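You operate a simulated robot arm through the tools that you are given. There is no shell and no other tool. Be economical: measure what you need, move in short steps, check, and stop when the job is done.

Carry out the task below with a simulated two-armed robot. There is one attempt and no reset: what you move stays moved.

TASK
Lock the raised dark strip down, then sand its glue spots off.
Fine: end knob turned over it, sliding knob over its edge, sanding block back; the other strip stays locked and is not sanded.

It is judged by the outcome, as a careful person would: the job done as asked, and still so three seconds after it is handed in. It fails if anything else is knocked over, pushed out of place, dropped, spilled or broken.

THE ROBOT
Two 6-joint arms with two-finger parallel grippers on one trunk, on a base that drives. Base frame: it is fixed to the floor where the robot stands at the start and does not move with it; the origin is under the middle of the robot, x ahead of it, y to its left, z up. Lengths are in m, angles in degrees, forces in N, time in s.
The left shoulder is at the start at [0.06, 0.187, 1.147], the right one opposite. With the tool pointing down near the work surface each hand reaches from about 0.24 to 0.62 m from the robot's upright axis, wherever it stands, measured 20 degrees to its own side. Places, roughly: dark strip [0.6, 0, 0.9]; pink knob [0.6, 0.2, 0.9]; black sliding knob [0.6, -0.1, 0.9]; pale strip [0.5, 0, 0.9]; teal knob [0.5, 0.2, 0.9]; white sliding knob [0.5, -0.1, 0.9]. Payload 1.57 kg a hand.
Tool frame (each hand has its own): the origin (TCP) lies between the finger pads and is the grasp point; the fingertips stand 0.03 m ahead of it; z points along the fingers, y is the line along which they close. Largest opening 0.11 m; finger width 0.024, thickness 0.012; the body of the gripper, 0.048 by 0.112 m, starts 0.078 m behind the TCP.
Orientation is that of the tool frame in the base frame, as a unit quaternion [w, x, y, z]. With the fingers straight down and closing along the base's y, the tool's x points along the base's -x, its y along +y and its z along -z.

THE INTERFACE
- The arms move only by the tool jog_arm. It takes "left_plan", "right_plan" or both (then of equal length, played together; a hand with none holds still); each is a list of rows, each a list of 7 numbers: the shift along the tool's x, y, z in m, then the turn, a rotation vector about the tool's x, y, z in degrees, then the gripper command, from -1 (fully open) to 1 (shut), values between in proportion. In form: [[dx, dy, dz, ax, ay, az, hand], ...]. A call has 1 to 10 rows; each row is the pose to reach, as a shift and turn from the pose commanded when the call began, along the tool's axes at that moment. Rows are played at 5 a second. More than 0.05 m and 8.6 degrees between two rows, or a gripper value outside its range, and nothing of the call is played. A pose out of reach is approached as far as the arm can. The call stops where the force on the tool passes 60 N (or 10 N more than at its start, if that is more) or the arm is blocked; 0.2 s more then pass. Each finger travels about 0.153 m/s and halts on what it meets, pressing with about 39 N; the grip force reading is that of the motor and also rises with nothing between the fingers. The clock runs only during rows and for 0.2 s after the last one: add rows that repeat a pose to give the fingers time. It gives the time, the measured TCP pose, the force on the tool (base axes), the opening and the grip force at its end, in the units of the frame above (readings bear some noise), and new pictures: "pictures" is both (left out), scene, wrist or none (wrist: the cameras of the hands that moved).
- Cameras (640 x 400 px; columns grow to the right, rows downward): "scene" is now at [0.0196, -0.0186, 1.6952]; the picture's right is [-0.21, -0.98, 0.00], its down [-0.71, 0.15, -0.69] and it looks along [0.68, -0.14, -0.72] (base axes); focal length 273 px, centre (320, 200). "left" rides on the left gripper at [0.07, -0.016, -0.141] in its tool frame; the picture's right is [0.23, 0.97, 0.00], its down [-0.85, 0.20, -0.48] and it looks along [-0.47, 0.11, 0.88] (tool axes); focal length 222 px, centre (320, 200). "right" rides on the right gripper at [0.07, 0.016, -0.141] in its tool frame; the picture's right is [-0.23, 0.97, 0.00], its down [-0.86, -0.20, -0.48] and it looks along [-0.47, -0.11, 0.88] (tool axes); focal length 222 px, centre (320, 200). There is no depth. A picture from a camera that has moved, and an enlarged one, comes with that camera's place and axes in the base frame and with its lens.
- move_column(by): slides the trunk up (or, below 0, down) by that many m; the arms and the scene camera ride with it, the base frame stays. It gives what a move gives, with no picture.
- roll_base(legs): drives the robot by 1 to 6 legs, each [ahead, left, turn to the left] in m, m and degrees, along the robot's own axes; the way and the turn of a leg run together, so that a leg with both is an arc; at most 1.5 m and 180 degrees a leg. The arms and the cameras ride along, it lands a little off, and it stops where it bumps. It gives what a move gives, and a new picture of the scene camera.
- pan_tilt(pan, tilt): turns the head with the scene camera to pan (to the left, within 86 degrees either way) and tilt (down, from -29 to 69), counted from straight ahead of the robot. It gives what a move gives, and a new picture of the scene camera.
- close_up(camera, box): a new picture of the part [left, top, right, bottom] of that camera's present view, enlarged. It takes no simulated time.
- close_job(): hands the job in; it is judged then, once.

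Go step by step. Nothing tells you exact positions but the pictures and the camera data: compare them with the known pose of the tool, close in by small moves and look again before you grip or let go. The budget is 120 turns and 260 pictures, counting those below and the enlarged ones. Unless the task says otherwise, let go and move clear before handing in, and close with one line.

The tools are called after ">>>" as a command line: name --argument value ..., lists and objects as JSON in quotes. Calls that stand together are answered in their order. jog_arm: Moves the arms, as the interface text tells. Its arguments: {"type":"object","properties":{"left_plan":{"type":"array"},"right_plan":{"type":"array"},"pictures":{"type":"string","enum":["both","scene","wrist","none"]}},"required":[]} The other tools are called the same way: move_column (by) slides the trunk up or down; roll_base (legs) drives the base; pan_tilt (pan, tilt) turns the head that bears the scene camera; close_up (camera, box) takes an enlarged picture of a part of a camera's view; close_job () hands the job in.

At the start:

```text
time_s: 0.0
left_position: [0.4669, 0.2161, 1.2445]
left_ee_rot: [0.001, 0.001, 1.0, -0.001]
left_contact_force: [0.1, -0.1, 0.4]
left_width: 0.1101
left_grip_force: 0.1
right_position: [0.4565, -0.1707, 1.1956]
right_ee_rot: [0.0, 0.0, 1.0, -0.001]
right_contact_force: [0.3, -0.4, -0.1]
right_width: 0.1098
right_grip_force: 0.0
trunk travel left (down, up): [-0.775, 0.215]
robot x, y, heading: [0.0013, 0.0017, -0.2]
head pan, tilt: [-12.1, 46.3]
```

scene: 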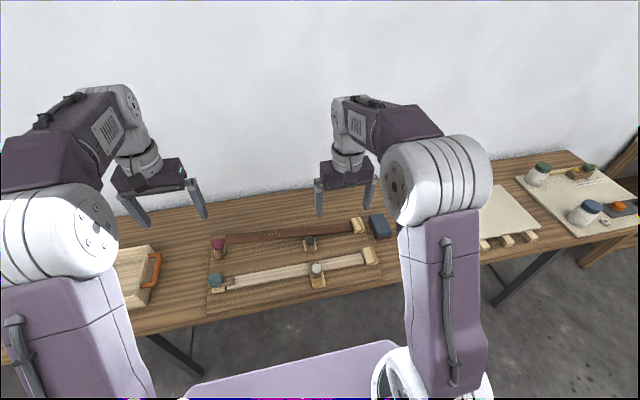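
right: 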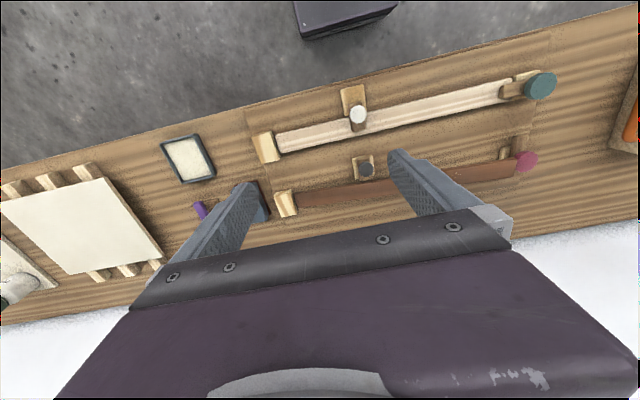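
left: 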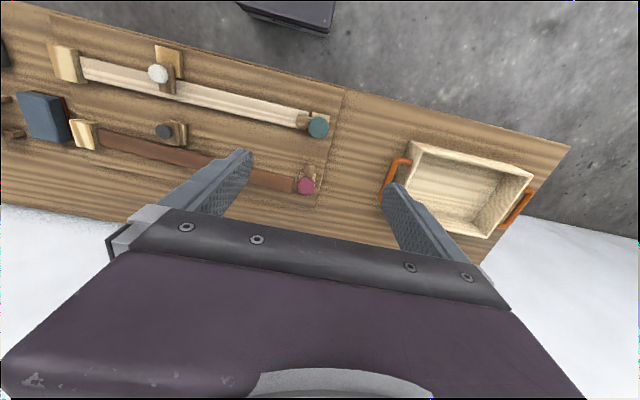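

I see the board with two strips: the dark one farther away, with a pink knob at its left end and a black sliding knob, and the sanding block (blue-grey) at its right end. I'll take enlarged views first.

>>> close_up --camera "scene" --box '[190, 190, 400, 320]'

>>> close_up --camera "left" --box '[0, 20, 360, 245]'

>>> close_up --camera "right" --box '[140, 50, 580, 240]'

```text
3.05 times, centred on (295, 255) of scene
camera zoom: at [0.0196, -0.0186, 1.6952], right [-0.21, -0.98, 0.0], down [-0.71, 0.15, -0.69], along [0.68, -0.14, -0.72], focal length 831 px, centre (396, 32)
```

zoom: 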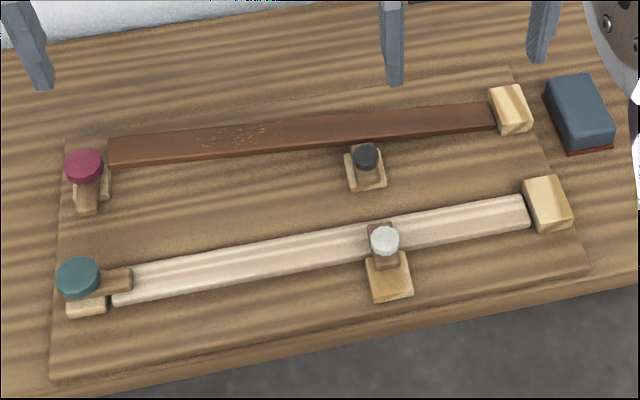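

```text
1.78 times, centred on (180, 132) of left
camera zoom: at [0.3981, 0.1998, 1.3868], right [-0.23, 0.97, 0.0], down [0.86, 0.2, 0.48], along [0.47, 0.11, -0.88], focal length 395 px, centre (569, 320)
```

zoom: 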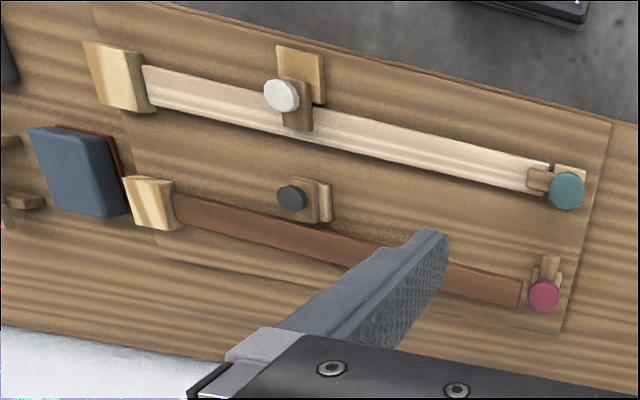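

```text
1.45 times, centred on (360, 145) of right
camera zoom: at [0.3864, -0.1538, 1.3372], right [0.23, 0.97, 0.0], down [0.86, -0.2, 0.48], along [0.47, -0.11, -0.88], focal length 323 px, centre (262, 280)
```

zoom: 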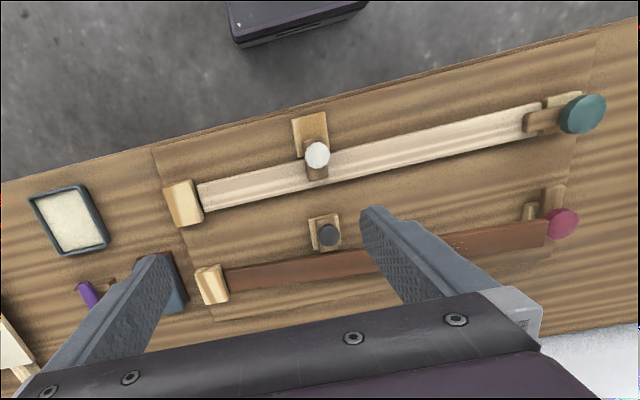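

The pink latch currently points toward me, and the black slider is off the strip. I'll drive a little ahead for reach, then look closer.

>>> roll_base --legs '[[0.11, 0, 0]]'

>>> pan_tilt --pan 0 --tilt 52

```text
time_s: 1.2
left_position: [0.5742, 0.2135, 1.2453]
left_ee_rot: [0.001, 0.002, 1.0, 0.0]
left_contact_force: [0.2, -0.8, 0.6]
left_width: 0.11
left_grip_force: 0.0
right_position: [0.563, -0.172, 1.1964]
right_ee_rot: [0.002, 0.002, 1.0, 0.001]
right_contact_force: [-0.5, -0.5, 0.0]
right_width: 0.11
right_grip_force: 0.1
trunk travel left (down, up): [-0.775, 0.215]
robot x, y, heading: [0.1062, -0.0033, -0.2]
head pan, tilt: [-12.1, 46.3]
camera scene: at [0.1257, -0.0188, 1.6953], right [-0.21, -0.98, 0.0], down [-0.71, 0.15, -0.69], along [0.68, -0.15, -0.72], focal length 273 px, centre (320, 200)
```

scene: 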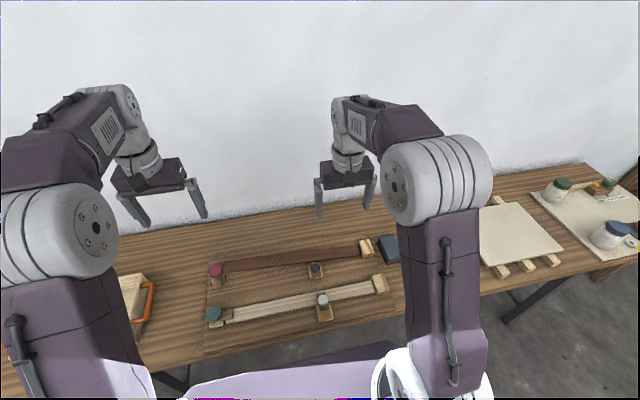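

```text
time_s: 1.9
left_position: [0.5775, 0.2144, 1.2435]
left_ee_rot: [0.0, 0.002, 1.0, -0.001]
left_contact_force: [0.7, 0.4, -1.5]
left_width: 0.1101
left_grip_force: 0.2
right_position: [0.5652, -0.1716, 1.1954]
right_ee_rot: [-0.001, 0.001, 1.0, 0.0]
right_contact_force: [0.5, 1.1, -0.7]
right_width: 0.1099
right_grip_force: 0.1
trunk travel left (down, up): [-0.775, 0.215]
robot x, y, heading: [0.1122, 0.0013, -0.2]
head pan, tilt: [0.0, 52.0]
camera scene: at [0.1267, -0.0021, 1.6875], right [0.0, -1.0, 0.0], down [-0.79, 0.0, -0.61], along [0.61, 0.0, -0.79], focal length 273 px, centre (320, 200)
```

scene: 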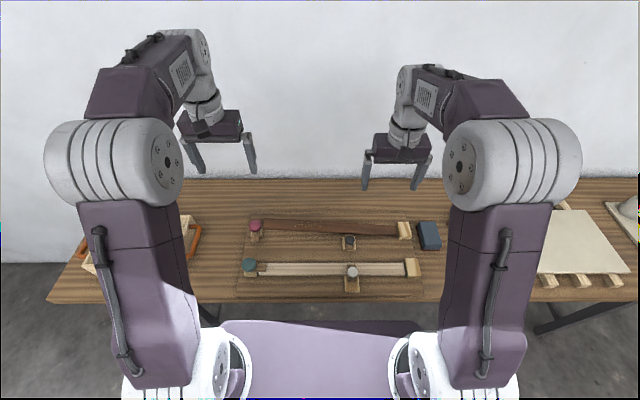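

Now a zoom from the new viewpoint to measure the parts.

>>> close_up --camera "scene" --box '[235, 205, 347, 275]'

>>> close_up --camera "scene" --box '[335, 215, 447, 285]'

>>> close_up --camera "left" --box '[0, 0, 400, 250]'

```text
5.71 times, centred on (291, 240) of scene
camera zoom: at [0.1267, -0.0021, 1.6875], right [0.0, -1.0, 0.0], down [-0.79, 0.0, -0.61], along [0.61, 0.0, -0.79], focal length 1558 px, centre (486, -29)
```

zoom: 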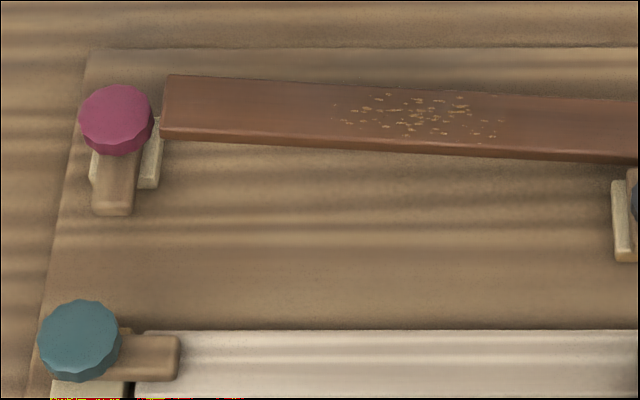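

```text
5.71 times, centred on (391, 250) of scene
camera zoom: at [0.1267, -0.0021, 1.6875], right [0.0, -1.0, 0.0], down [-0.79, 0.0, -0.61], along [0.61, 0.0, -0.79], focal length 1558 px, centre (-86, -86)
```

zoom: 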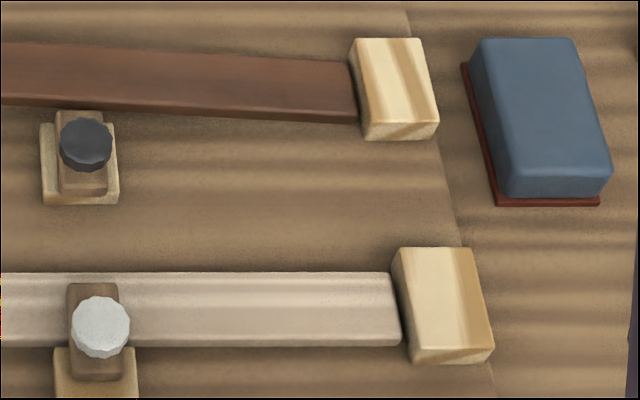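

```text
1.60 times, centred on (200, 125) of left
camera zoom: at [0.5086, 0.1987, 1.3865], right [-0.22, 0.97, 0.0], down [0.86, 0.2, 0.48], along [0.47, 0.11, -0.88], focal length 355 px, centre (512, 320)
```

zoom: 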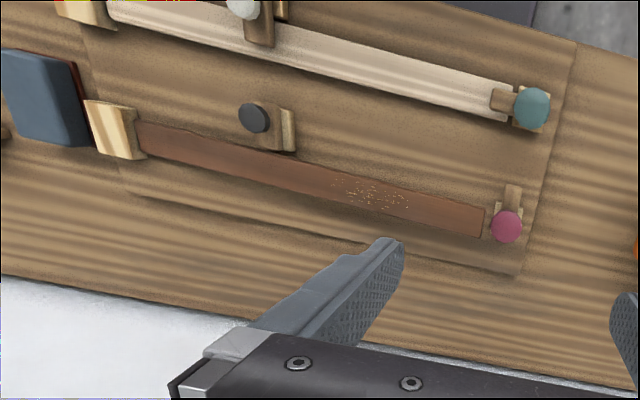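

The dark strip's left end (y≈0.195) stands up beside the pink knob, which I put at about (0.629, 0.219, 0.905). I'll bring the left hand over the knob, turned so it can wind back 90°, and the right hand (shut) over the strip to press it.

>>> jog_arm --left_plan '[[-0.005, 0, 0.022, 0, 0, 8, -1], [-0.01, 0.001, 0.044, 0, 0, 16, -1], [-0.015, 0.001, 0.066, 0, 0, 24, -1], [-0.02, 0.002, 0.088, 0, 0, 32, -1], [-0.025, 0.002, 0.11, 0, 0, 40, -1], [-0.03, 0.003, 0.132, 0, 0, 48, -1], [-0.036, 0.003, 0.154, 0, 0, 56, -1], [-0.041, 0.004, 0.176, 0, 0, 64, -1], [-0.046, 0.004, 0.198, 0, 0, 72, -1], [-0.0515, 0.005, 0.22, 0, 0, 80, -1]]' --right_plan '[[-0.0075, 0.026, 0.0195, 0, 0, 0, 0], [-0.015, 0.052, 0.039, 0, 0, 0, 1], [-0.0225, 0.078, 0.0585, 0, 0, 0, 1], [-0.03, 0.104, 0.078, 0, 0, 0, 1], [-0.0375, 0.13, 0.0975, 0, 0, 0, 1], [-0.045, 0.156, 0.117, 0, 0, 0, 1], [-0.0525, 0.182, 0.1365, 0, 0, 0, 1], [-0.06, 0.208, 0.156, 0, 0, 0, 1], [-0.0675, 0.234, 0.1755, 0, 0, 0, 1], [-0.075, 0.2616, 0.195, 0, 0, 0, 1]]'

```text
time_s: 4.1
left_position: [0.6268, 0.219, 1.0231]
left_ee_rot: [0.001, 0.646, 0.763, 0.0]
left_contact_force: [0.3, 0.9, 0.4]
left_width: 0.1099
left_grip_force: 0.2
right_position: [0.6338, 0.0864, 0.9999]
right_ee_rot: [-0.001, 0.002, 1.0, -0.001]
right_contact_force: [0.3, 0.4, -1.3]
right_width: 0.0002
right_grip_force: 21.6
right hand out of reach, approached as far as the arm can: row 10
trunk travel left (down, up): [-0.775, 0.215]
robot x, y, heading: [0.1112, 0.004, -0.2]
head pan, tilt: [0.0, 52.0]
camera scene: at [0.127, -0.0006, 1.6876], right [0.0, -1.0, 0.0], down [-0.79, 0.0, -0.61], along [0.61, 0.0, -0.79], focal length 273 px, centre (320, 200)
camera right: at [0.564, 0.1037, 1.1412], right [0.23, 0.97, 0.0], down [0.86, -0.2, 0.48], along [0.46, -0.11, -0.88], focal length 222 px, centre (320, 200)
camera left: at [0.6014, 0.2848, 1.1655], right [0.92, 0.39, 0.0], down [0.34, -0.81, 0.48], along [0.19, -0.44, -0.88], focal length 222 px, centre (320, 200)
```

scene: 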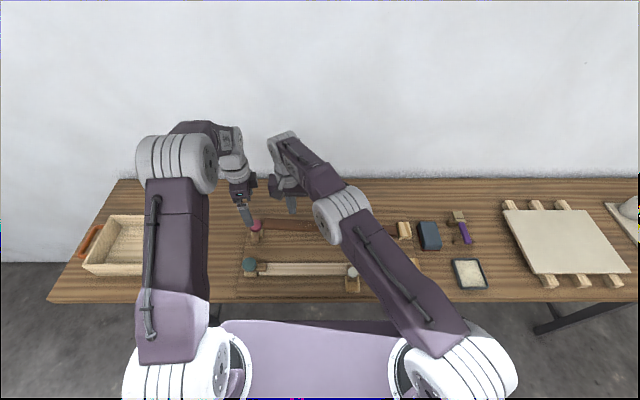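
right: 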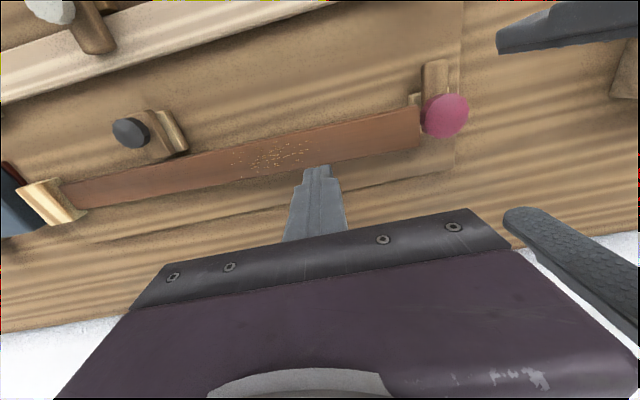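
left: 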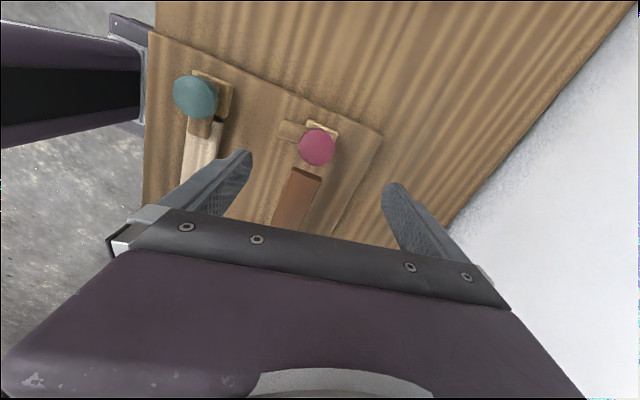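

The right hand is at its reach limit there, so I'll press slightly further right (y≈0.055). Lowering both hands part way to check heights.

>>> jog_arm --left_plan '[[0, 0, 0.02, 0, 0, 5, -1], [0, 0, 0.04, 0, 0, 10, -1], [0, 0, 0.06, 0, 0, 10, -1], [0, 0, 0.065, 0, 0, 10, -1]]' --right_plan '[[0, -0.015, 0.015, 0, 0, 0, 1], [0, -0.03, 0.03, 0, 0, 0, 1], [0, -0.03, 0.045, 0, 0, 0, 1], [0, -0.03, 0.055, 0, 0, 0, 1]]'

>>> close_up --camera "scene" --box '[225, 180, 337, 250]'

```text
time_s: 5.1
left_position: [0.6286, 0.22, 0.9603]
left_ee_rot: [0.001, 0.709, 0.706, 0.0]
left_contact_force: [-0.4, 0.9, 0.3]
left_width: 0.1098
left_grip_force: 0.0
right_position: [0.6351, 0.0559, 0.9453]
right_ee_rot: [0.0, 0.001, 1.0, 0.0]
right_contact_force: [-0.3, -0.1, 1.0]
right_width: 0.0
right_grip_force: 20.9
trunk travel left (down, up): [-0.775, 0.215]
robot x, y, heading: [0.1066, 0.0016, -0.2]
head pan, tilt: [0.0, 52.0]
camera scene: at [0.1254, -0.0019, 1.6875], right [0.0, -1.0, 0.0], down [-0.79, 0.0, -0.62], along [0.62, 0.0, -0.79], focal length 273 px, centre (320, 200)
camera right: at [0.5635, 0.0723, 1.0865], right [0.23, 0.97, 0.0], down [0.85, -0.2, 0.48], along [0.47, -0.11, -0.88], focal length 222 px, centre (320, 200)
camera left: at [0.6129, 0.2899, 1.1017], right [0.97, 0.22, 0.0], down [0.2, -0.86, 0.48], along [0.11, -0.47, -0.88], focal length 222 px, centre (320, 200)
```

scene: 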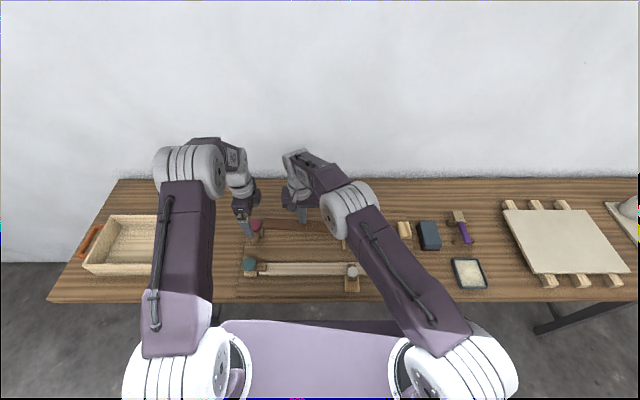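
right: 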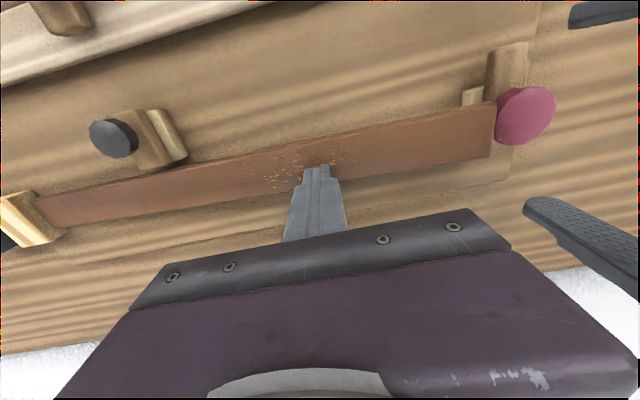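
left: 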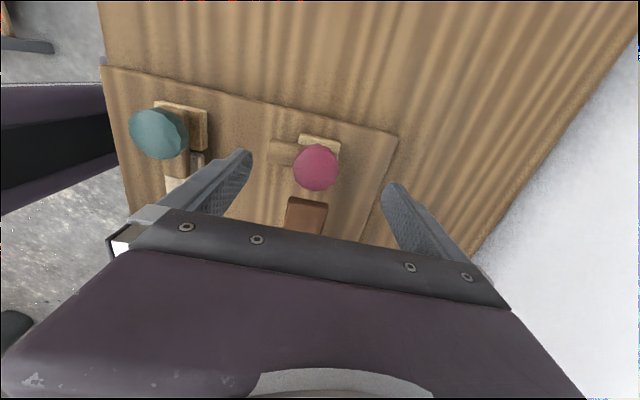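

```text
5.71 times, centred on (281, 215) of scene
camera zoom: at [0.1254, -0.0019, 1.6875], right [0.0, -1.0, 0.0], down [-0.79, 0.0, -0.62], along [0.62, 0.0, -0.79], focal length 1558 px, centre (543, 114)
```

zoom: 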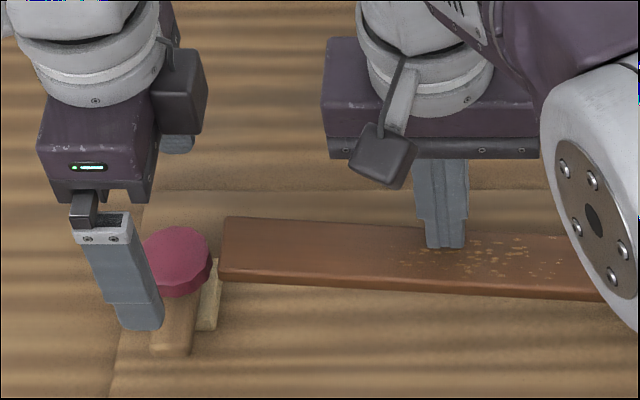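

Hands are aligned. Lowering the left over the knob and closing on it, while the right presses the strip a little.

>>> jog_arm --left_plan '[[0, 0, 0.02, 0, 0, 0, -1], [0, 0, 0.04, 0, 0, 0, -1], [0, 0, 0.04, 0, 0, 0, 0], [0, 0, 0.04, 0, 0, 0, 1], [0, 0, 0.04, 0, 0, 0, 1]]' --right_plan '[[0, 0, 0.007, 0, 0, 0, 1], [0, 0, 0.014, 0, 0, 0, 1], [0, 0, 0.021, 0, 0, 0, 1], [0, 0, 0.028, 0, 0, 0, 1], [0, 0, 0.035, 0, 0, 0, 1]]'

>>> close_up --camera "scene" --box '[225, 180, 337, 250]'

```text
time_s: 6.3
left_position: [0.6252, 0.2198, 0.9204]
left_ee_rot: [0.0, 0.709, 0.706, -0.001]
left_contact_force: [-14.5, -1.9, -9.9]
left_width: 0.0418
left_grip_force: 45.1
right_position: [0.6316, 0.0571, 0.9117]
right_ee_rot: [0.001, 0.001, 1.0, 0.0]
right_contact_force: [0.3, 3.4, 3.9]
right_width: 0.0
right_grip_force: 20.6
trunk travel left (down, up): [-0.775, 0.215]
robot x, y, heading: [0.1118, 0.0008, 0.0]
head pan, tilt: [0.0, 52.0]
camera scene: at [0.1219, -0.0013, 1.6874], right [0.0, -1.0, 0.0], down [-0.79, 0.0, -0.62], along [0.62, 0.0, -0.79], focal length 273 px, centre (320, 200)
camera right: at [0.5613, 0.0733, 1.053], right [0.23, 0.97, 0.0], down [0.85, -0.2, 0.48], along [0.47, -0.11, -0.88], focal length 222 px, centre (320, 200)
camera left: at [0.6103, 0.2895, 1.0618], right [0.97, 0.22, 0.0], down [0.2, -0.86, 0.48], along [0.1, -0.47, -0.88], focal length 222 px, centre (320, 200)
```

scene: 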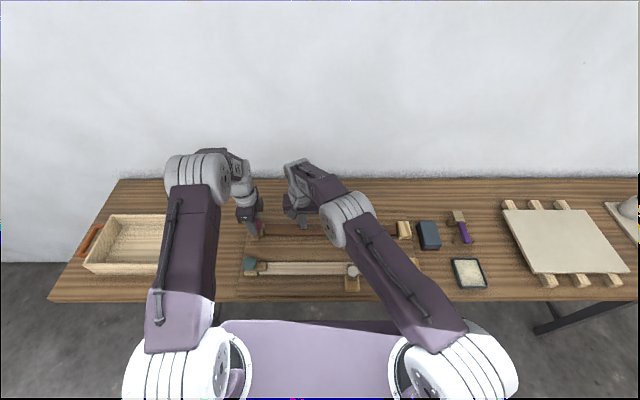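
right: 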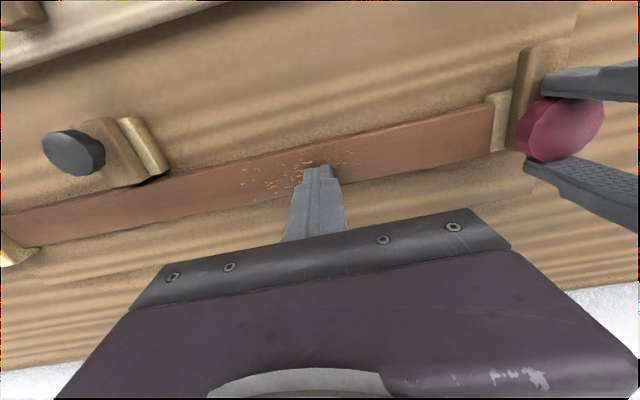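
left: 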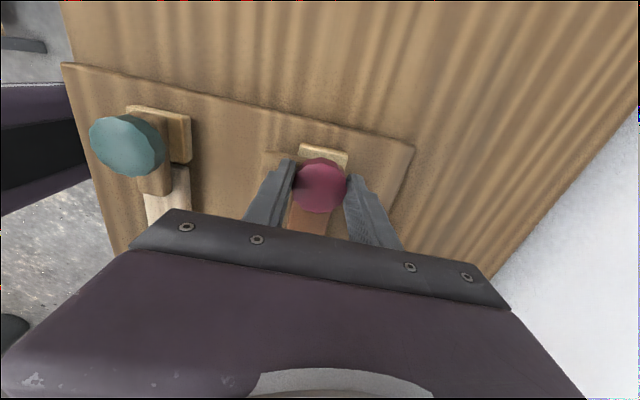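

```text
5.71 times, centred on (281, 215) of scene
camera zoom: at [0.1219, -0.0013, 1.6874], right [0.0, -1.0, 0.0], down [-0.79, 0.0, -0.62], along [0.62, 0.0, -0.79], focal length 1558 px, centre (543, 114)
```

zoom: 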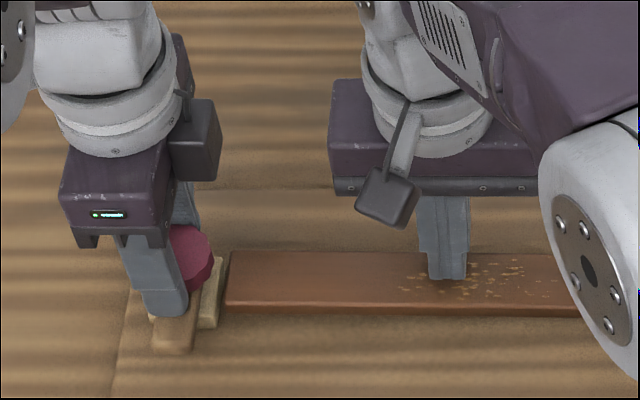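

The knob is held (0.042 wide) and the strip is nearly level under light pressure. Pressing a little further to bottom it.

>>> jog_arm --right_plan '[[0, 0, 0.004, 0, 0, 0, 1], [0, 0, 0.008, 0, 0, 0, 1]]' --pictures "none"

>>> close_up --camera "scene" --box '[225, 180, 337, 250]'

```text
time_s: 6.9
left_position: [0.6259, 0.2197, 0.9194]
left_ee_rot: [-0.001, 0.708, 0.706, -0.001]
left_contact_force: [-20.3, -3.9, -18.7]
left_width: 0.0418
left_grip_force: 45.3
right_position: [0.6332, 0.0559, 0.9037]
right_ee_rot: [0.001, 0.001, 1.0, 0.0]
right_contact_force: [-1.3, 3.9, 4.3]
right_width: 0.0
right_grip_force: 21.3
trunk travel left (down, up): [-0.775, 0.215]
robot x, y, heading: [0.1098, -0.0015, -0.3]
head pan, tilt: [0.0, 52.0]
```

```text
5.71 times, centred on (281, 215) of scene
camera zoom: at [0.1217, -0.0009, 1.6874], right [0.0, -1.0, 0.0], down [-0.79, 0.0, -0.62], along [0.62, 0.0, -0.79], focal length 1558 px, centre (543, 114)
```

zoom: 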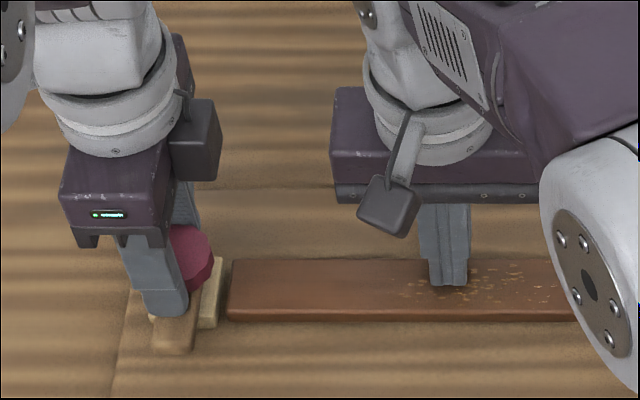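

>>> jog_arm --left_plan '[[0, -0.001, 0, 0, 0, 0, 1], [0, -0.002, 0, 0, 0, 0, 1], [0, -0.003, 0, 0, 0, 0, 1]]' --right_plan '[[0, 0, 0.003, 0, 0, 0, 1], [0, 0, 0.006, 0, 0, 0, 1], [0, 0, 0.009, 0, 0, 0, 1]]' --pictures "none"

>>> close_up --camera "scene" --box '[225, 180, 337, 250]'

```text
time_s: 7.7
left_position: [0.6246, 0.2194, 0.9201]
left_ee_rot: [0.002, 0.709, 0.706, 0.002]
left_contact_force: [0.6, 2.0, 0.8]
left_width: 0.0418
left_grip_force: 44.4
right_position: [0.6327, 0.0565, 0.9003]
right_ee_rot: [0.002, 0.001, 1.0, 0.001]
right_contact_force: [-6.2, -2.3, 13.7]
right_width: 0.0
right_grip_force: 21.1
trunk travel left (down, up): [-0.775, 0.215]
robot x, y, heading: [0.1119, 0.0005, -0.3]
head pan, tilt: [0.0, 52.0]
stopped in row 3 (right hand): the force on the tool passed its limit (the readings are from after the stop); the commanded pose is now the measured one
```

```text
5.71 times, centred on (281, 215) of scene
camera zoom: at [0.121, -0.0021, 1.6881], right [0.0, -1.0, 0.0], down [-0.79, 0.0, -0.62], along [0.62, 0.0, -0.79], focal length 1558 px, centre (543, 114)
```

zoom: 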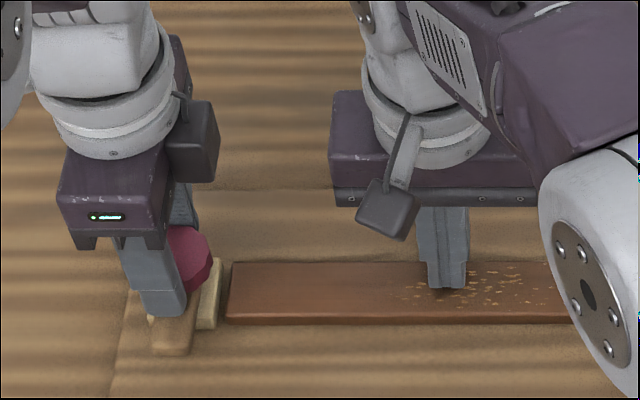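

The strip is bottomed (top ≈ z 0.870) with 14 N held. Now turning the knob 80° with the left hand.

>>> jog_arm --left_plan '[[0, 0, 0, 0, 0, -8, 1], [0, 0, 0, 0, 0, -16, 1], [0, 0, 0, 0, 0, -24, 1], [0, 0, 0, 0, 0, -32, 1], [0, 0, 0, 0, 0, -40, 1], [0, 0, 0, 0, 0, -48, 1], [0, 0, 0, 0, 0, -56, 1], [0, 0, 0, 0, 0, -64, 1], [0, 0, 0, 0, 0, -72, 1], [0, 0, 0, 0, 0, -80, 1]]'

>>> close_up --camera "scene" --box '[225, 180, 337, 250]'

```text
time_s: 9.9
left_position: [0.6232, 0.218, 0.9207]
left_ee_rot: [0.002, 0.087, 0.996, 0.0]
left_contact_force: [-17.7, -4.9, 10.9]
left_width: 0.0416
left_grip_force: 44.6
right_position: [0.6307, 0.0552, 0.9028]
right_ee_rot: [0.004, 0.001, 1.0, 0.001]
right_contact_force: [6.9, 5.2, 13.8]
right_width: 0.0002
right_grip_force: 21.5
trunk travel left (down, up): [-0.775, 0.215]
robot x, y, heading: [0.1082, -0.0011, -0.2]
head pan, tilt: [0.0, 52.0]
camera scene: at [0.1179, -0.0033, 1.6876], right [0.0, -1.0, 0.0], down [-0.79, 0.0, -0.62], along [0.62, 0.0, -0.79], focal length 273 px, centre (320, 200)
camera left: at [0.5511, 0.2139, 1.0623], right [-0.05, 1.0, 0.0], down [0.87, 0.05, 0.48], along [0.48, 0.02, -0.88], focal length 222 px, centre (320, 200)
```

scene: 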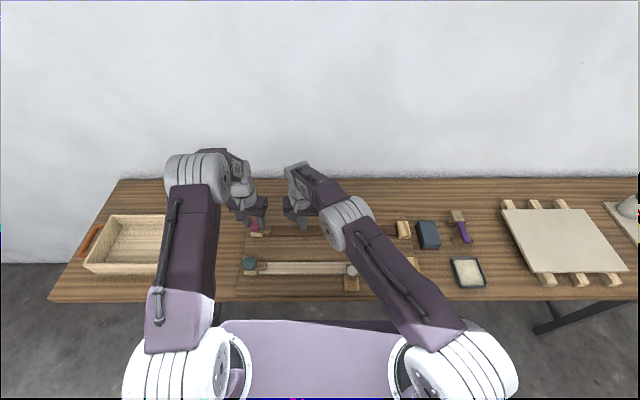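
left: 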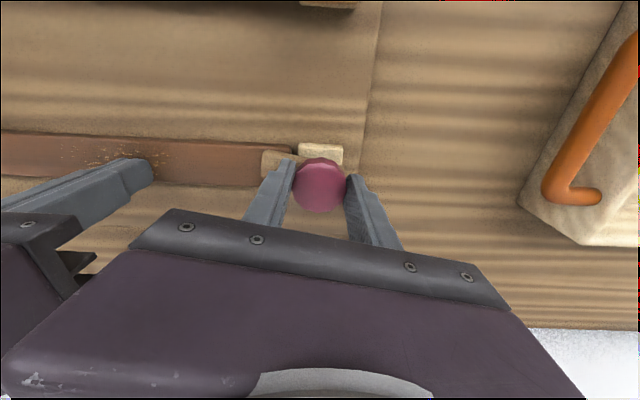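

```text
5.71 times, centred on (281, 215) of scene
camera zoom: at [0.1179, -0.0033, 1.6876], right [0.0, -1.0, 0.0], down [-0.79, 0.0, -0.62], along [0.62, 0.0, -0.79], focal length 1558 px, centre (543, 114)
```

zoom: 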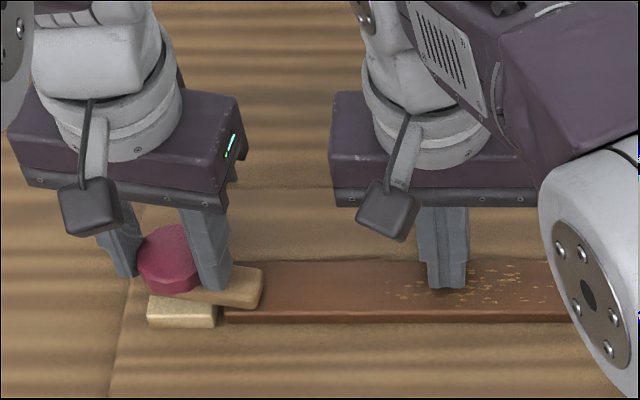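

The tongue is over the strip, about 10° short. Finishing the turn, then opening the left hand.

>>> jog_arm --left_plan '[[0.002, 0, 0, 0, 0, -6, 1], [0.003, 0, 0, 0, 0, -11, 1], [0.003, 0, 0, 0, 0, -11, 1]]'

>>> close_up --camera "scene" --box '[225, 180, 337, 250]'

```text
time_s: 10.7
left_position: [0.6225, 0.2172, 0.9203]
left_ee_rot: [0.003, -0.006, 1.0, -0.001]
left_contact_force: [4.4, -27.0, -32.6]
left_width: 0.0417
left_grip_force: 44.7
right_position: [0.6313, 0.0567, 0.902]
right_ee_rot: [0.0, 0.001, 1.0, 0.001]
right_contact_force: [-19.9, 12.2, 41.2]
right_width: 0.0
right_grip_force: 20.8
trunk travel left (down, up): [-0.775, 0.215]
robot x, y, heading: [0.1118, -0.0019, -0.5]
head pan, tilt: [0.0, 52.0]
camera scene: at [0.1202, -0.0044, 1.6873], right [0.0, -1.0, 0.0], down [-0.79, 0.0, -0.62], along [0.62, 0.0, -0.79], focal length 273 px, centre (320, 200)
camera left: at [0.5524, 0.2001, 1.0622], right [-0.24, 0.97, 0.0], down [0.85, 0.21, 0.49], along [0.47, 0.11, -0.87], focal length 222 px, centre (320, 200)
```

scene: 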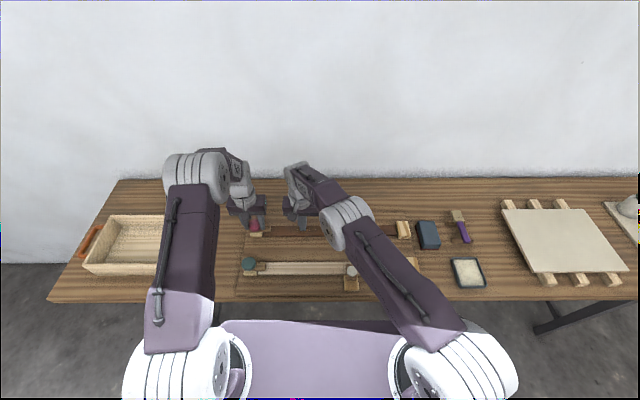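
left: 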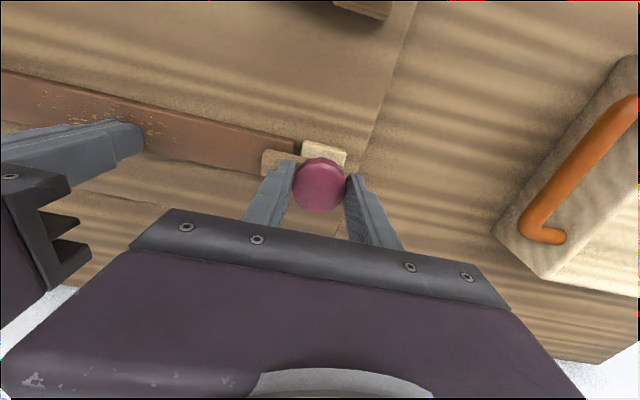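

```text
5.71 times, centred on (281, 215) of scene
camera zoom: at [0.1202, -0.0044, 1.6873], right [0.0, -1.0, 0.0], down [-0.79, 0.0, -0.62], along [0.62, 0.0, -0.79], focal length 1558 px, centre (543, 114)
```

zoom: 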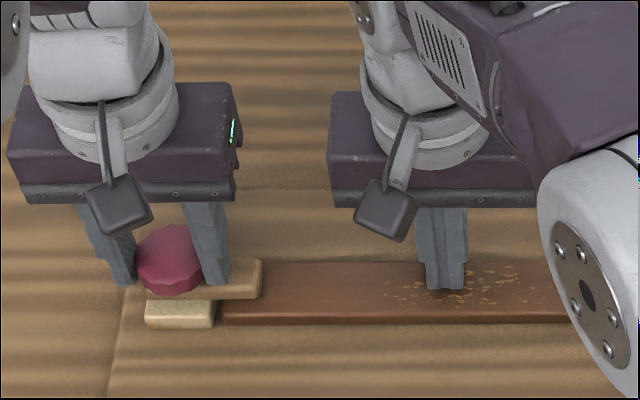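

The tongue now lies square over the strip end. Releasing the knob and lifting both hands.

>>> jog_arm --left_plan '[[0, 0, 0, 0, 0, 0, 0], [0, 0, 0, 0, 0, 0, -0.3], [0, 0, 0, 0, 0, 0, -0.3], [0, 0, -0.03, 0, 0, 0, -0.3], [0, 0, -0.06, 0, 0, 0, -0.3], [0, 0, -0.1, 0, 0, 0, -0.3]]' --right_plan '[[0, 0, -0.004, 0, 0, 0, 1], [0, 0, -0.01, 0, 0, 0, 1], [0, 0, -0.02, 0, 0, 0, 1], [0, 0, -0.04, 0, 0, 0, 1], [0, 0, -0.06, 0, 0, 0, 1], [0, 0, -0.1, 0, 0, 0, 1]]'

>>> close_up --camera "scene" --box '[225, 180, 337, 250]'

```text
time_s: 12.1
left_position: [0.6188, 0.219, 1.0216]
left_ee_rot: [0.003, -0.006, 1.0, 0.001]
left_contact_force: [-0.2, 0.0, 0.0]
left_width: 0.0714
left_grip_force: 0.0
right_position: [0.6322, 0.0565, 0.9981]
right_ee_rot: [0.0, 0.001, 1.0, 0.0]
right_contact_force: [0.6, -0.3, 0.1]
right_width: 0.0
right_grip_force: 21.1
trunk travel left (down, up): [-0.775, 0.215]
robot x, y, heading: [0.1068, -0.0023, -0.2]
head pan, tilt: [0.0, 52.0]
camera scene: at [0.1228, -0.0021, 1.6874], right [0.0, -1.0, 0.0], down [-0.79, 0.0, -0.62], along [0.62, 0.0, -0.79], focal length 273 px, centre (320, 200)
camera right: at [0.5611, 0.0741, 1.139], right [0.23, 0.97, 0.0], down [0.85, -0.2, 0.48], along [0.47, -0.11, -0.88], focal length 222 px, centre (320, 200)
camera left: at [0.5497, 0.2019, 1.1635], right [-0.24, 0.97, 0.0], down [0.85, 0.21, 0.48], along [0.47, 0.11, -0.88], focal length 222 px, centre (320, 200)
```

scene: 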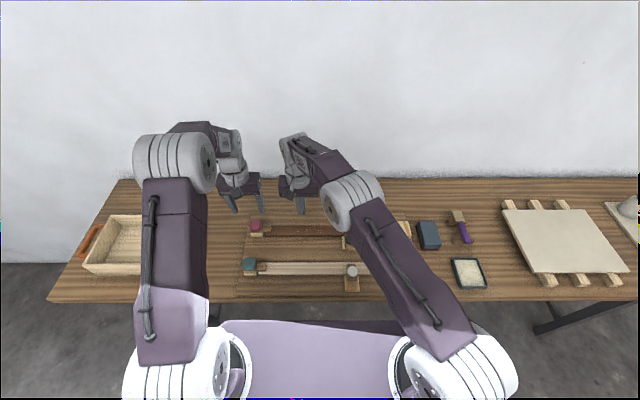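
right: 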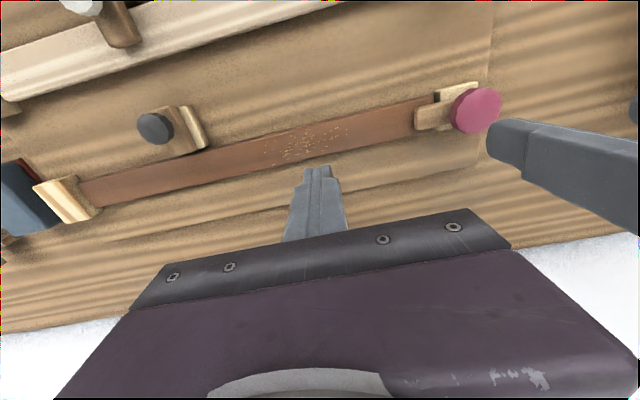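
left: 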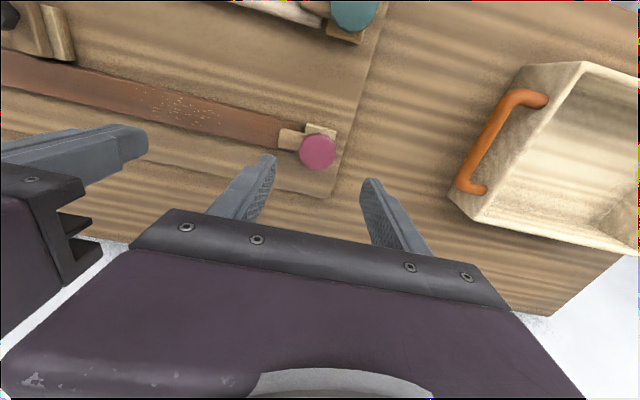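

```text
5.71 times, centred on (281, 215) of scene
camera zoom: at [0.1228, -0.0021, 1.6874], right [0.0, -1.0, 0.0], down [-0.79, 0.0, -0.62], along [0.62, 0.0, -0.79], focal length 1558 px, centre (543, 114)
```

zoom: 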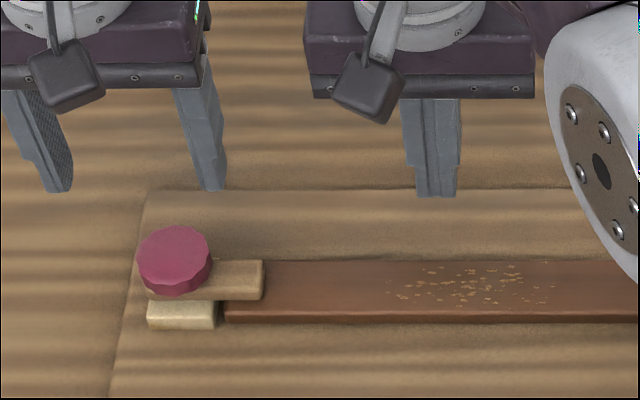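

The end latch holds the strip down. Next, the right hand goes over the black slider knob (≈(0.570, -0.102)).

>>> jog_arm --right_plan '[[0.015, -0.04, 0, 0, 0, 0, 0.5], [0.03, -0.08, 0, 0, 0, 0, 0], [0.046, -0.12, 0, 0, 0, 0, -0.3], [0.062, -0.158, 0, 0, 0, 0, -0.3], [0.062, -0.158, 0.03, 0, 0, 0, -0.3]]'

>>> close_up --camera "scene" --box '[308, 210, 420, 280]'

```text
time_s: 13.3
left_position: [0.6215, 0.2194, 1.0192]
left_ee_rot: [0.002, -0.006, 1.0, 0.0]
left_contact_force: [-0.3, 0.2, -0.6]
left_width: 0.0713
left_grip_force: 0.2
right_position: [0.5734, -0.1036, 0.9669]
right_ee_rot: [0.001, 0.0, 1.0, 0.0]
right_contact_force: [-0.2, -0.4, 0.2]
right_width: 0.0714
right_grip_force: 0.2
trunk travel left (down, up): [-0.775, 0.215]
robot x, y, heading: [0.1091, 0.0027, -0.1]
head pan, tilt: [0.0, 52.0]
camera scene: at [0.1265, -0.0013, 1.6875], right [0.0, -1.0, 0.0], down [-0.79, 0.0, -0.61], along [0.61, 0.0, -0.79], focal length 273 px, centre (320, 200)
camera right: at [0.5023, -0.0865, 1.109], right [0.23, 0.97, 0.0], down [0.85, -0.2, 0.48], along [0.47, -0.11, -0.88], focal length 222 px, centre (320, 200)
```

scene: 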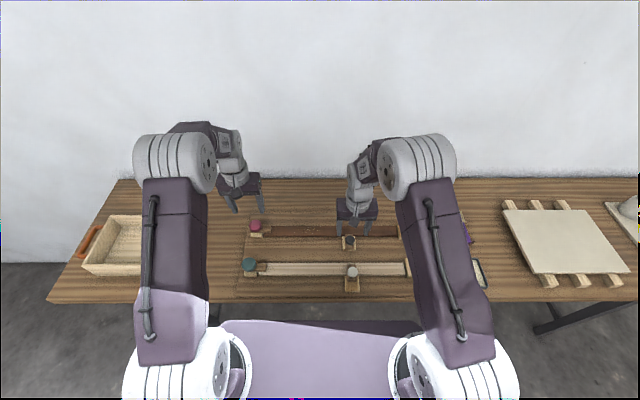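
right: 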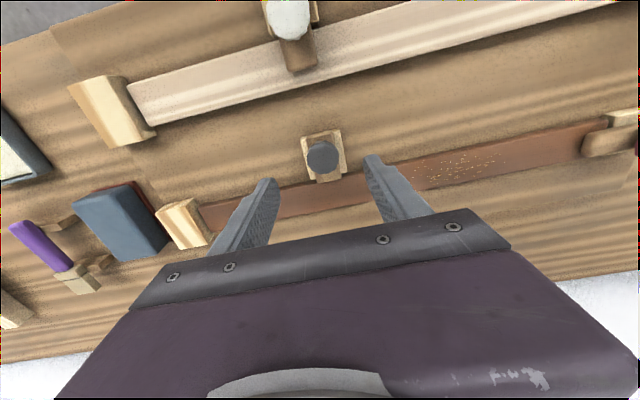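

```text
5.71 times, centred on (364, 245) of scene
camera zoom: at [0.1265, -0.0013, 1.6875], right [0.0, -1.0, 0.0], down [-0.79, 0.0, -0.61], along [0.61, 0.0, -0.79], focal length 1558 px, centre (69, -57)
```

zoom: 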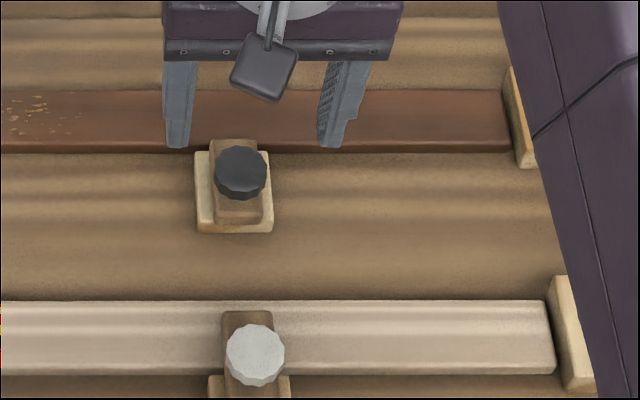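

>>> jog_arm --right_plan '[[0.006, 0.003, 0.015, 0, 0, 0, -0.3], [0.006, 0.003, 0.03, 0, 0, 0, -0.3], [0.006, 0.003, 0.043, 0, 0, 0, -0.3], [0.006, 0.003, 0.043, 0, 0, 0, 0.3], [0.006, 0.003, 0.043, 0, 0, 0, 0.6], [0.006, 0.003, 0.043, 0, 0, 0, 0.6]]'

>>> close_up --camera "scene" --box '[308, 210, 420, 280]'

```text
time_s: 14.7
left_position: [0.6212, 0.22, 1.0201]
left_ee_rot: [0.002, -0.006, 1.0, -0.001]
left_contact_force: [-0.7, 0.6, -0.3]
left_width: 0.0715
left_grip_force: 0.1
right_position: [0.5654, -0.0993, 0.9261]
right_ee_rot: [0.001, 0.001, 1.0, 0.0]
right_contact_force: [-1.3, 3.3, -2.5]
right_width: 0.0295
right_grip_force: 39.4
trunk travel left (down, up): [-0.775, 0.215]
robot x, y, heading: [0.1085, 0.0015, 0.0]
head pan, tilt: [0.0, 52.0]
camera scene: at [0.1251, -0.0011, 1.6875], right [0.0, -1.0, 0.0], down [-0.79, 0.0, -0.62], along [0.62, 0.0, -0.79], focal length 273 px, centre (320, 200)
camera right: at [0.4948, -0.0824, 1.0673], right [0.23, 0.97, 0.0], down [0.85, -0.2, 0.48], along [0.47, -0.11, -0.88], focal length 222 px, centre (320, 200)
```

scene: 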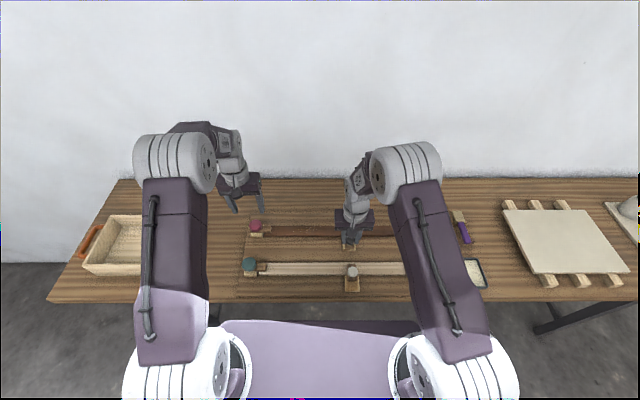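
right: 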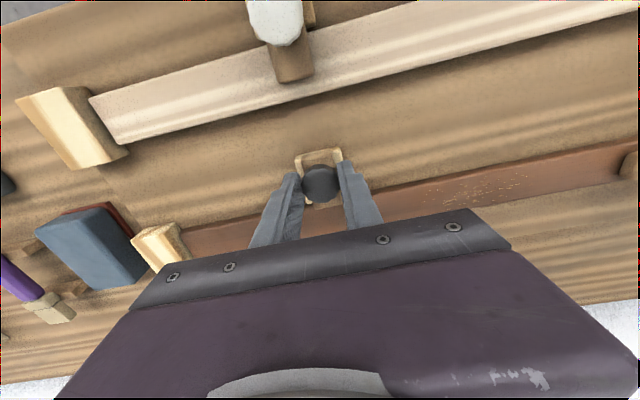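

```text
5.71 times, centred on (364, 245) of scene
camera zoom: at [0.1251, -0.0011, 1.6875], right [0.0, -1.0, 0.0], down [-0.79, 0.0, -0.62], along [0.62, 0.0, -0.79], focal length 1558 px, centre (69, -57)
```

zoom: 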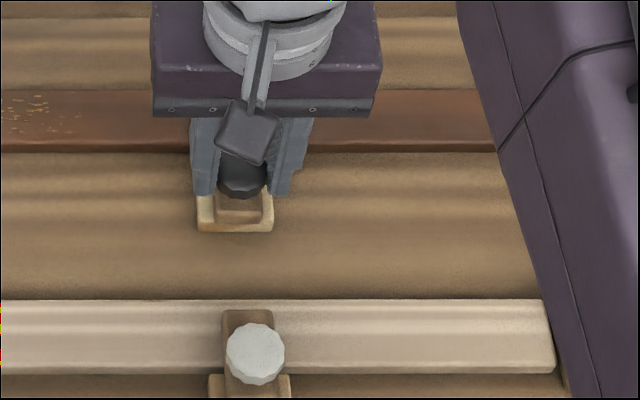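

Gripping the knob (0.03 wide). Sliding it away from me over the strip's edge in small steps, with a force stop.

>>> jog_arm --right_plan '[[-0.005, 0, 0, 0, 0, 0, 0.6], [-0.01, 0, 0, 0, 0, 0, 0.6], [-0.015, 0, 0, 0, 0, 0, 0.6], [-0.02, 0, 0, 0, 0, 0, 0.6], [-0.025, 0, 0, 0, 0, 0, 0.6], [-0.029, 0, 0, 0, 0, 0, 0.6]]'

>>> close_up --camera "scene" --box '[308, 210, 420, 280]'

```text
time_s: 16.1
left_position: [0.6225, 0.2196, 1.0205]
left_ee_rot: [0.001, -0.006, 1.0, -0.001]
left_contact_force: [0.2, 0.2, -0.5]
left_width: 0.0711
left_grip_force: 0.0
right_position: [0.5963, -0.0993, 0.9259]
right_ee_rot: [-0.001, 0.0, 1.0, 0.0]
right_contact_force: [-0.3, 8.3, -22.0]
right_width: 0.0298
right_grip_force: 39.8
trunk travel left (down, up): [-0.775, 0.215]
robot x, y, heading: [0.1092, 0.0018, -0.3]
head pan, tilt: [0.0, 52.0]
camera scene: at [0.1282, -0.0005, 1.6873], right [0.0, -1.0, 0.0], down [-0.79, 0.0, -0.61], along [0.61, 0.0, -0.79], focal length 273 px, centre (320, 200)
camera right: at [0.5256, -0.0823, 1.0675], right [0.23, 0.97, 0.0], down [0.86, -0.2, 0.48], along [0.46, -0.11, -0.88], focal length 222 px, centre (320, 200)
```

scene: 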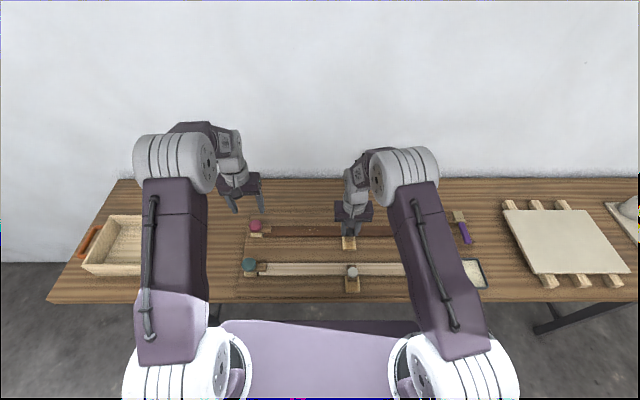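
right: 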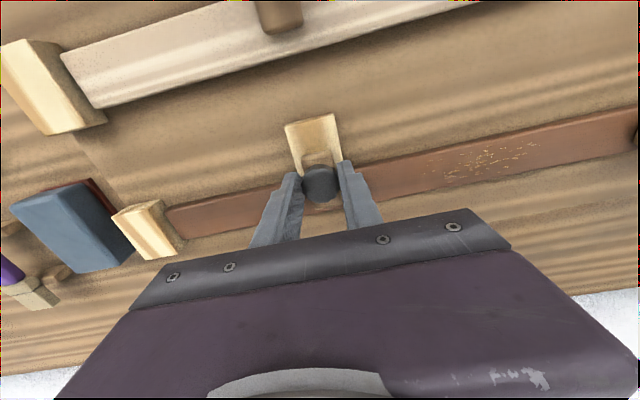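

```text
5.71 times, centred on (364, 245) of scene
camera zoom: at [0.1282, -0.0005, 1.6873], right [0.0, -1.0, 0.0], down [-0.79, 0.0, -0.61], along [0.61, 0.0, -0.79], focal length 1558 px, centre (69, -57)
```

zoom: 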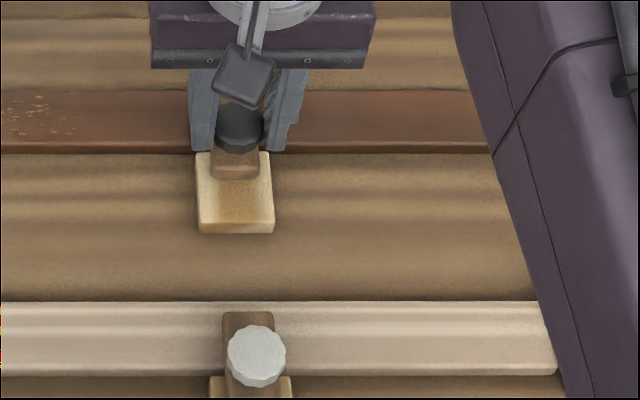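

The slider has moved about 30 mm, matching the white one's position. Releasing and lifting to check.

>>> jog_arm --right_plan '[[0, 0, 0, 0, 0, 0, 0], [0, 0, 0, 0, 0, 0, -0.3], [0, 0, 0, 0, 0, 0, -0.3], [0, 0, -0.04, 0, 0, 0, -0.3], [0.01, -0.03, -0.08, 0, 0, 0, -0.3], [0.02, -0.07, -0.1, 0, 0, 0, -0.6], [0.02, -0.115, -0.11, 0, 0, 0, -1], [0.02, -0.16, -0.11, 0, 0, 0, -1]]'

>>> close_up --camera "scene" --box '[235, 205, 363, 285]'

>>> close_up --camera "right" --box '[160, 80, 480, 280]'

```text
refused: row 5 steps farther than a row can; nothing moved
```

```text
5.00 times, centred on (299, 245) of scene
camera zoom: at [0.1282, -0.0005, 1.6873], right [0.0, -1.0, 0.0], down [-0.79, 0.0, -0.61], along [0.61, 0.0, -0.79], focal length 1364 px, centre (425, -25)
```

zoom: 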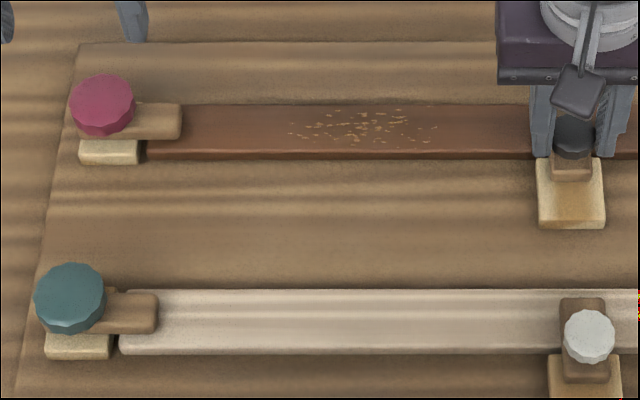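

```text
2.00 times, centred on (320, 180) of right
camera zoom: at [0.5256, -0.0823, 1.0675], right [0.23, 0.97, 0.0], down [0.86, -0.2, 0.48], along [0.46, -0.11, -0.88], focal length 444 px, centre (320, 240)
```

zoom: 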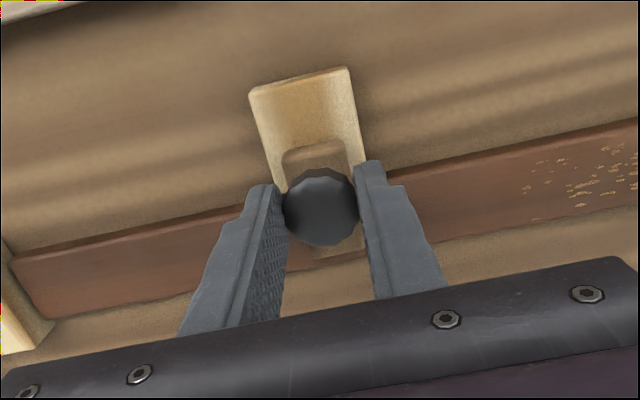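

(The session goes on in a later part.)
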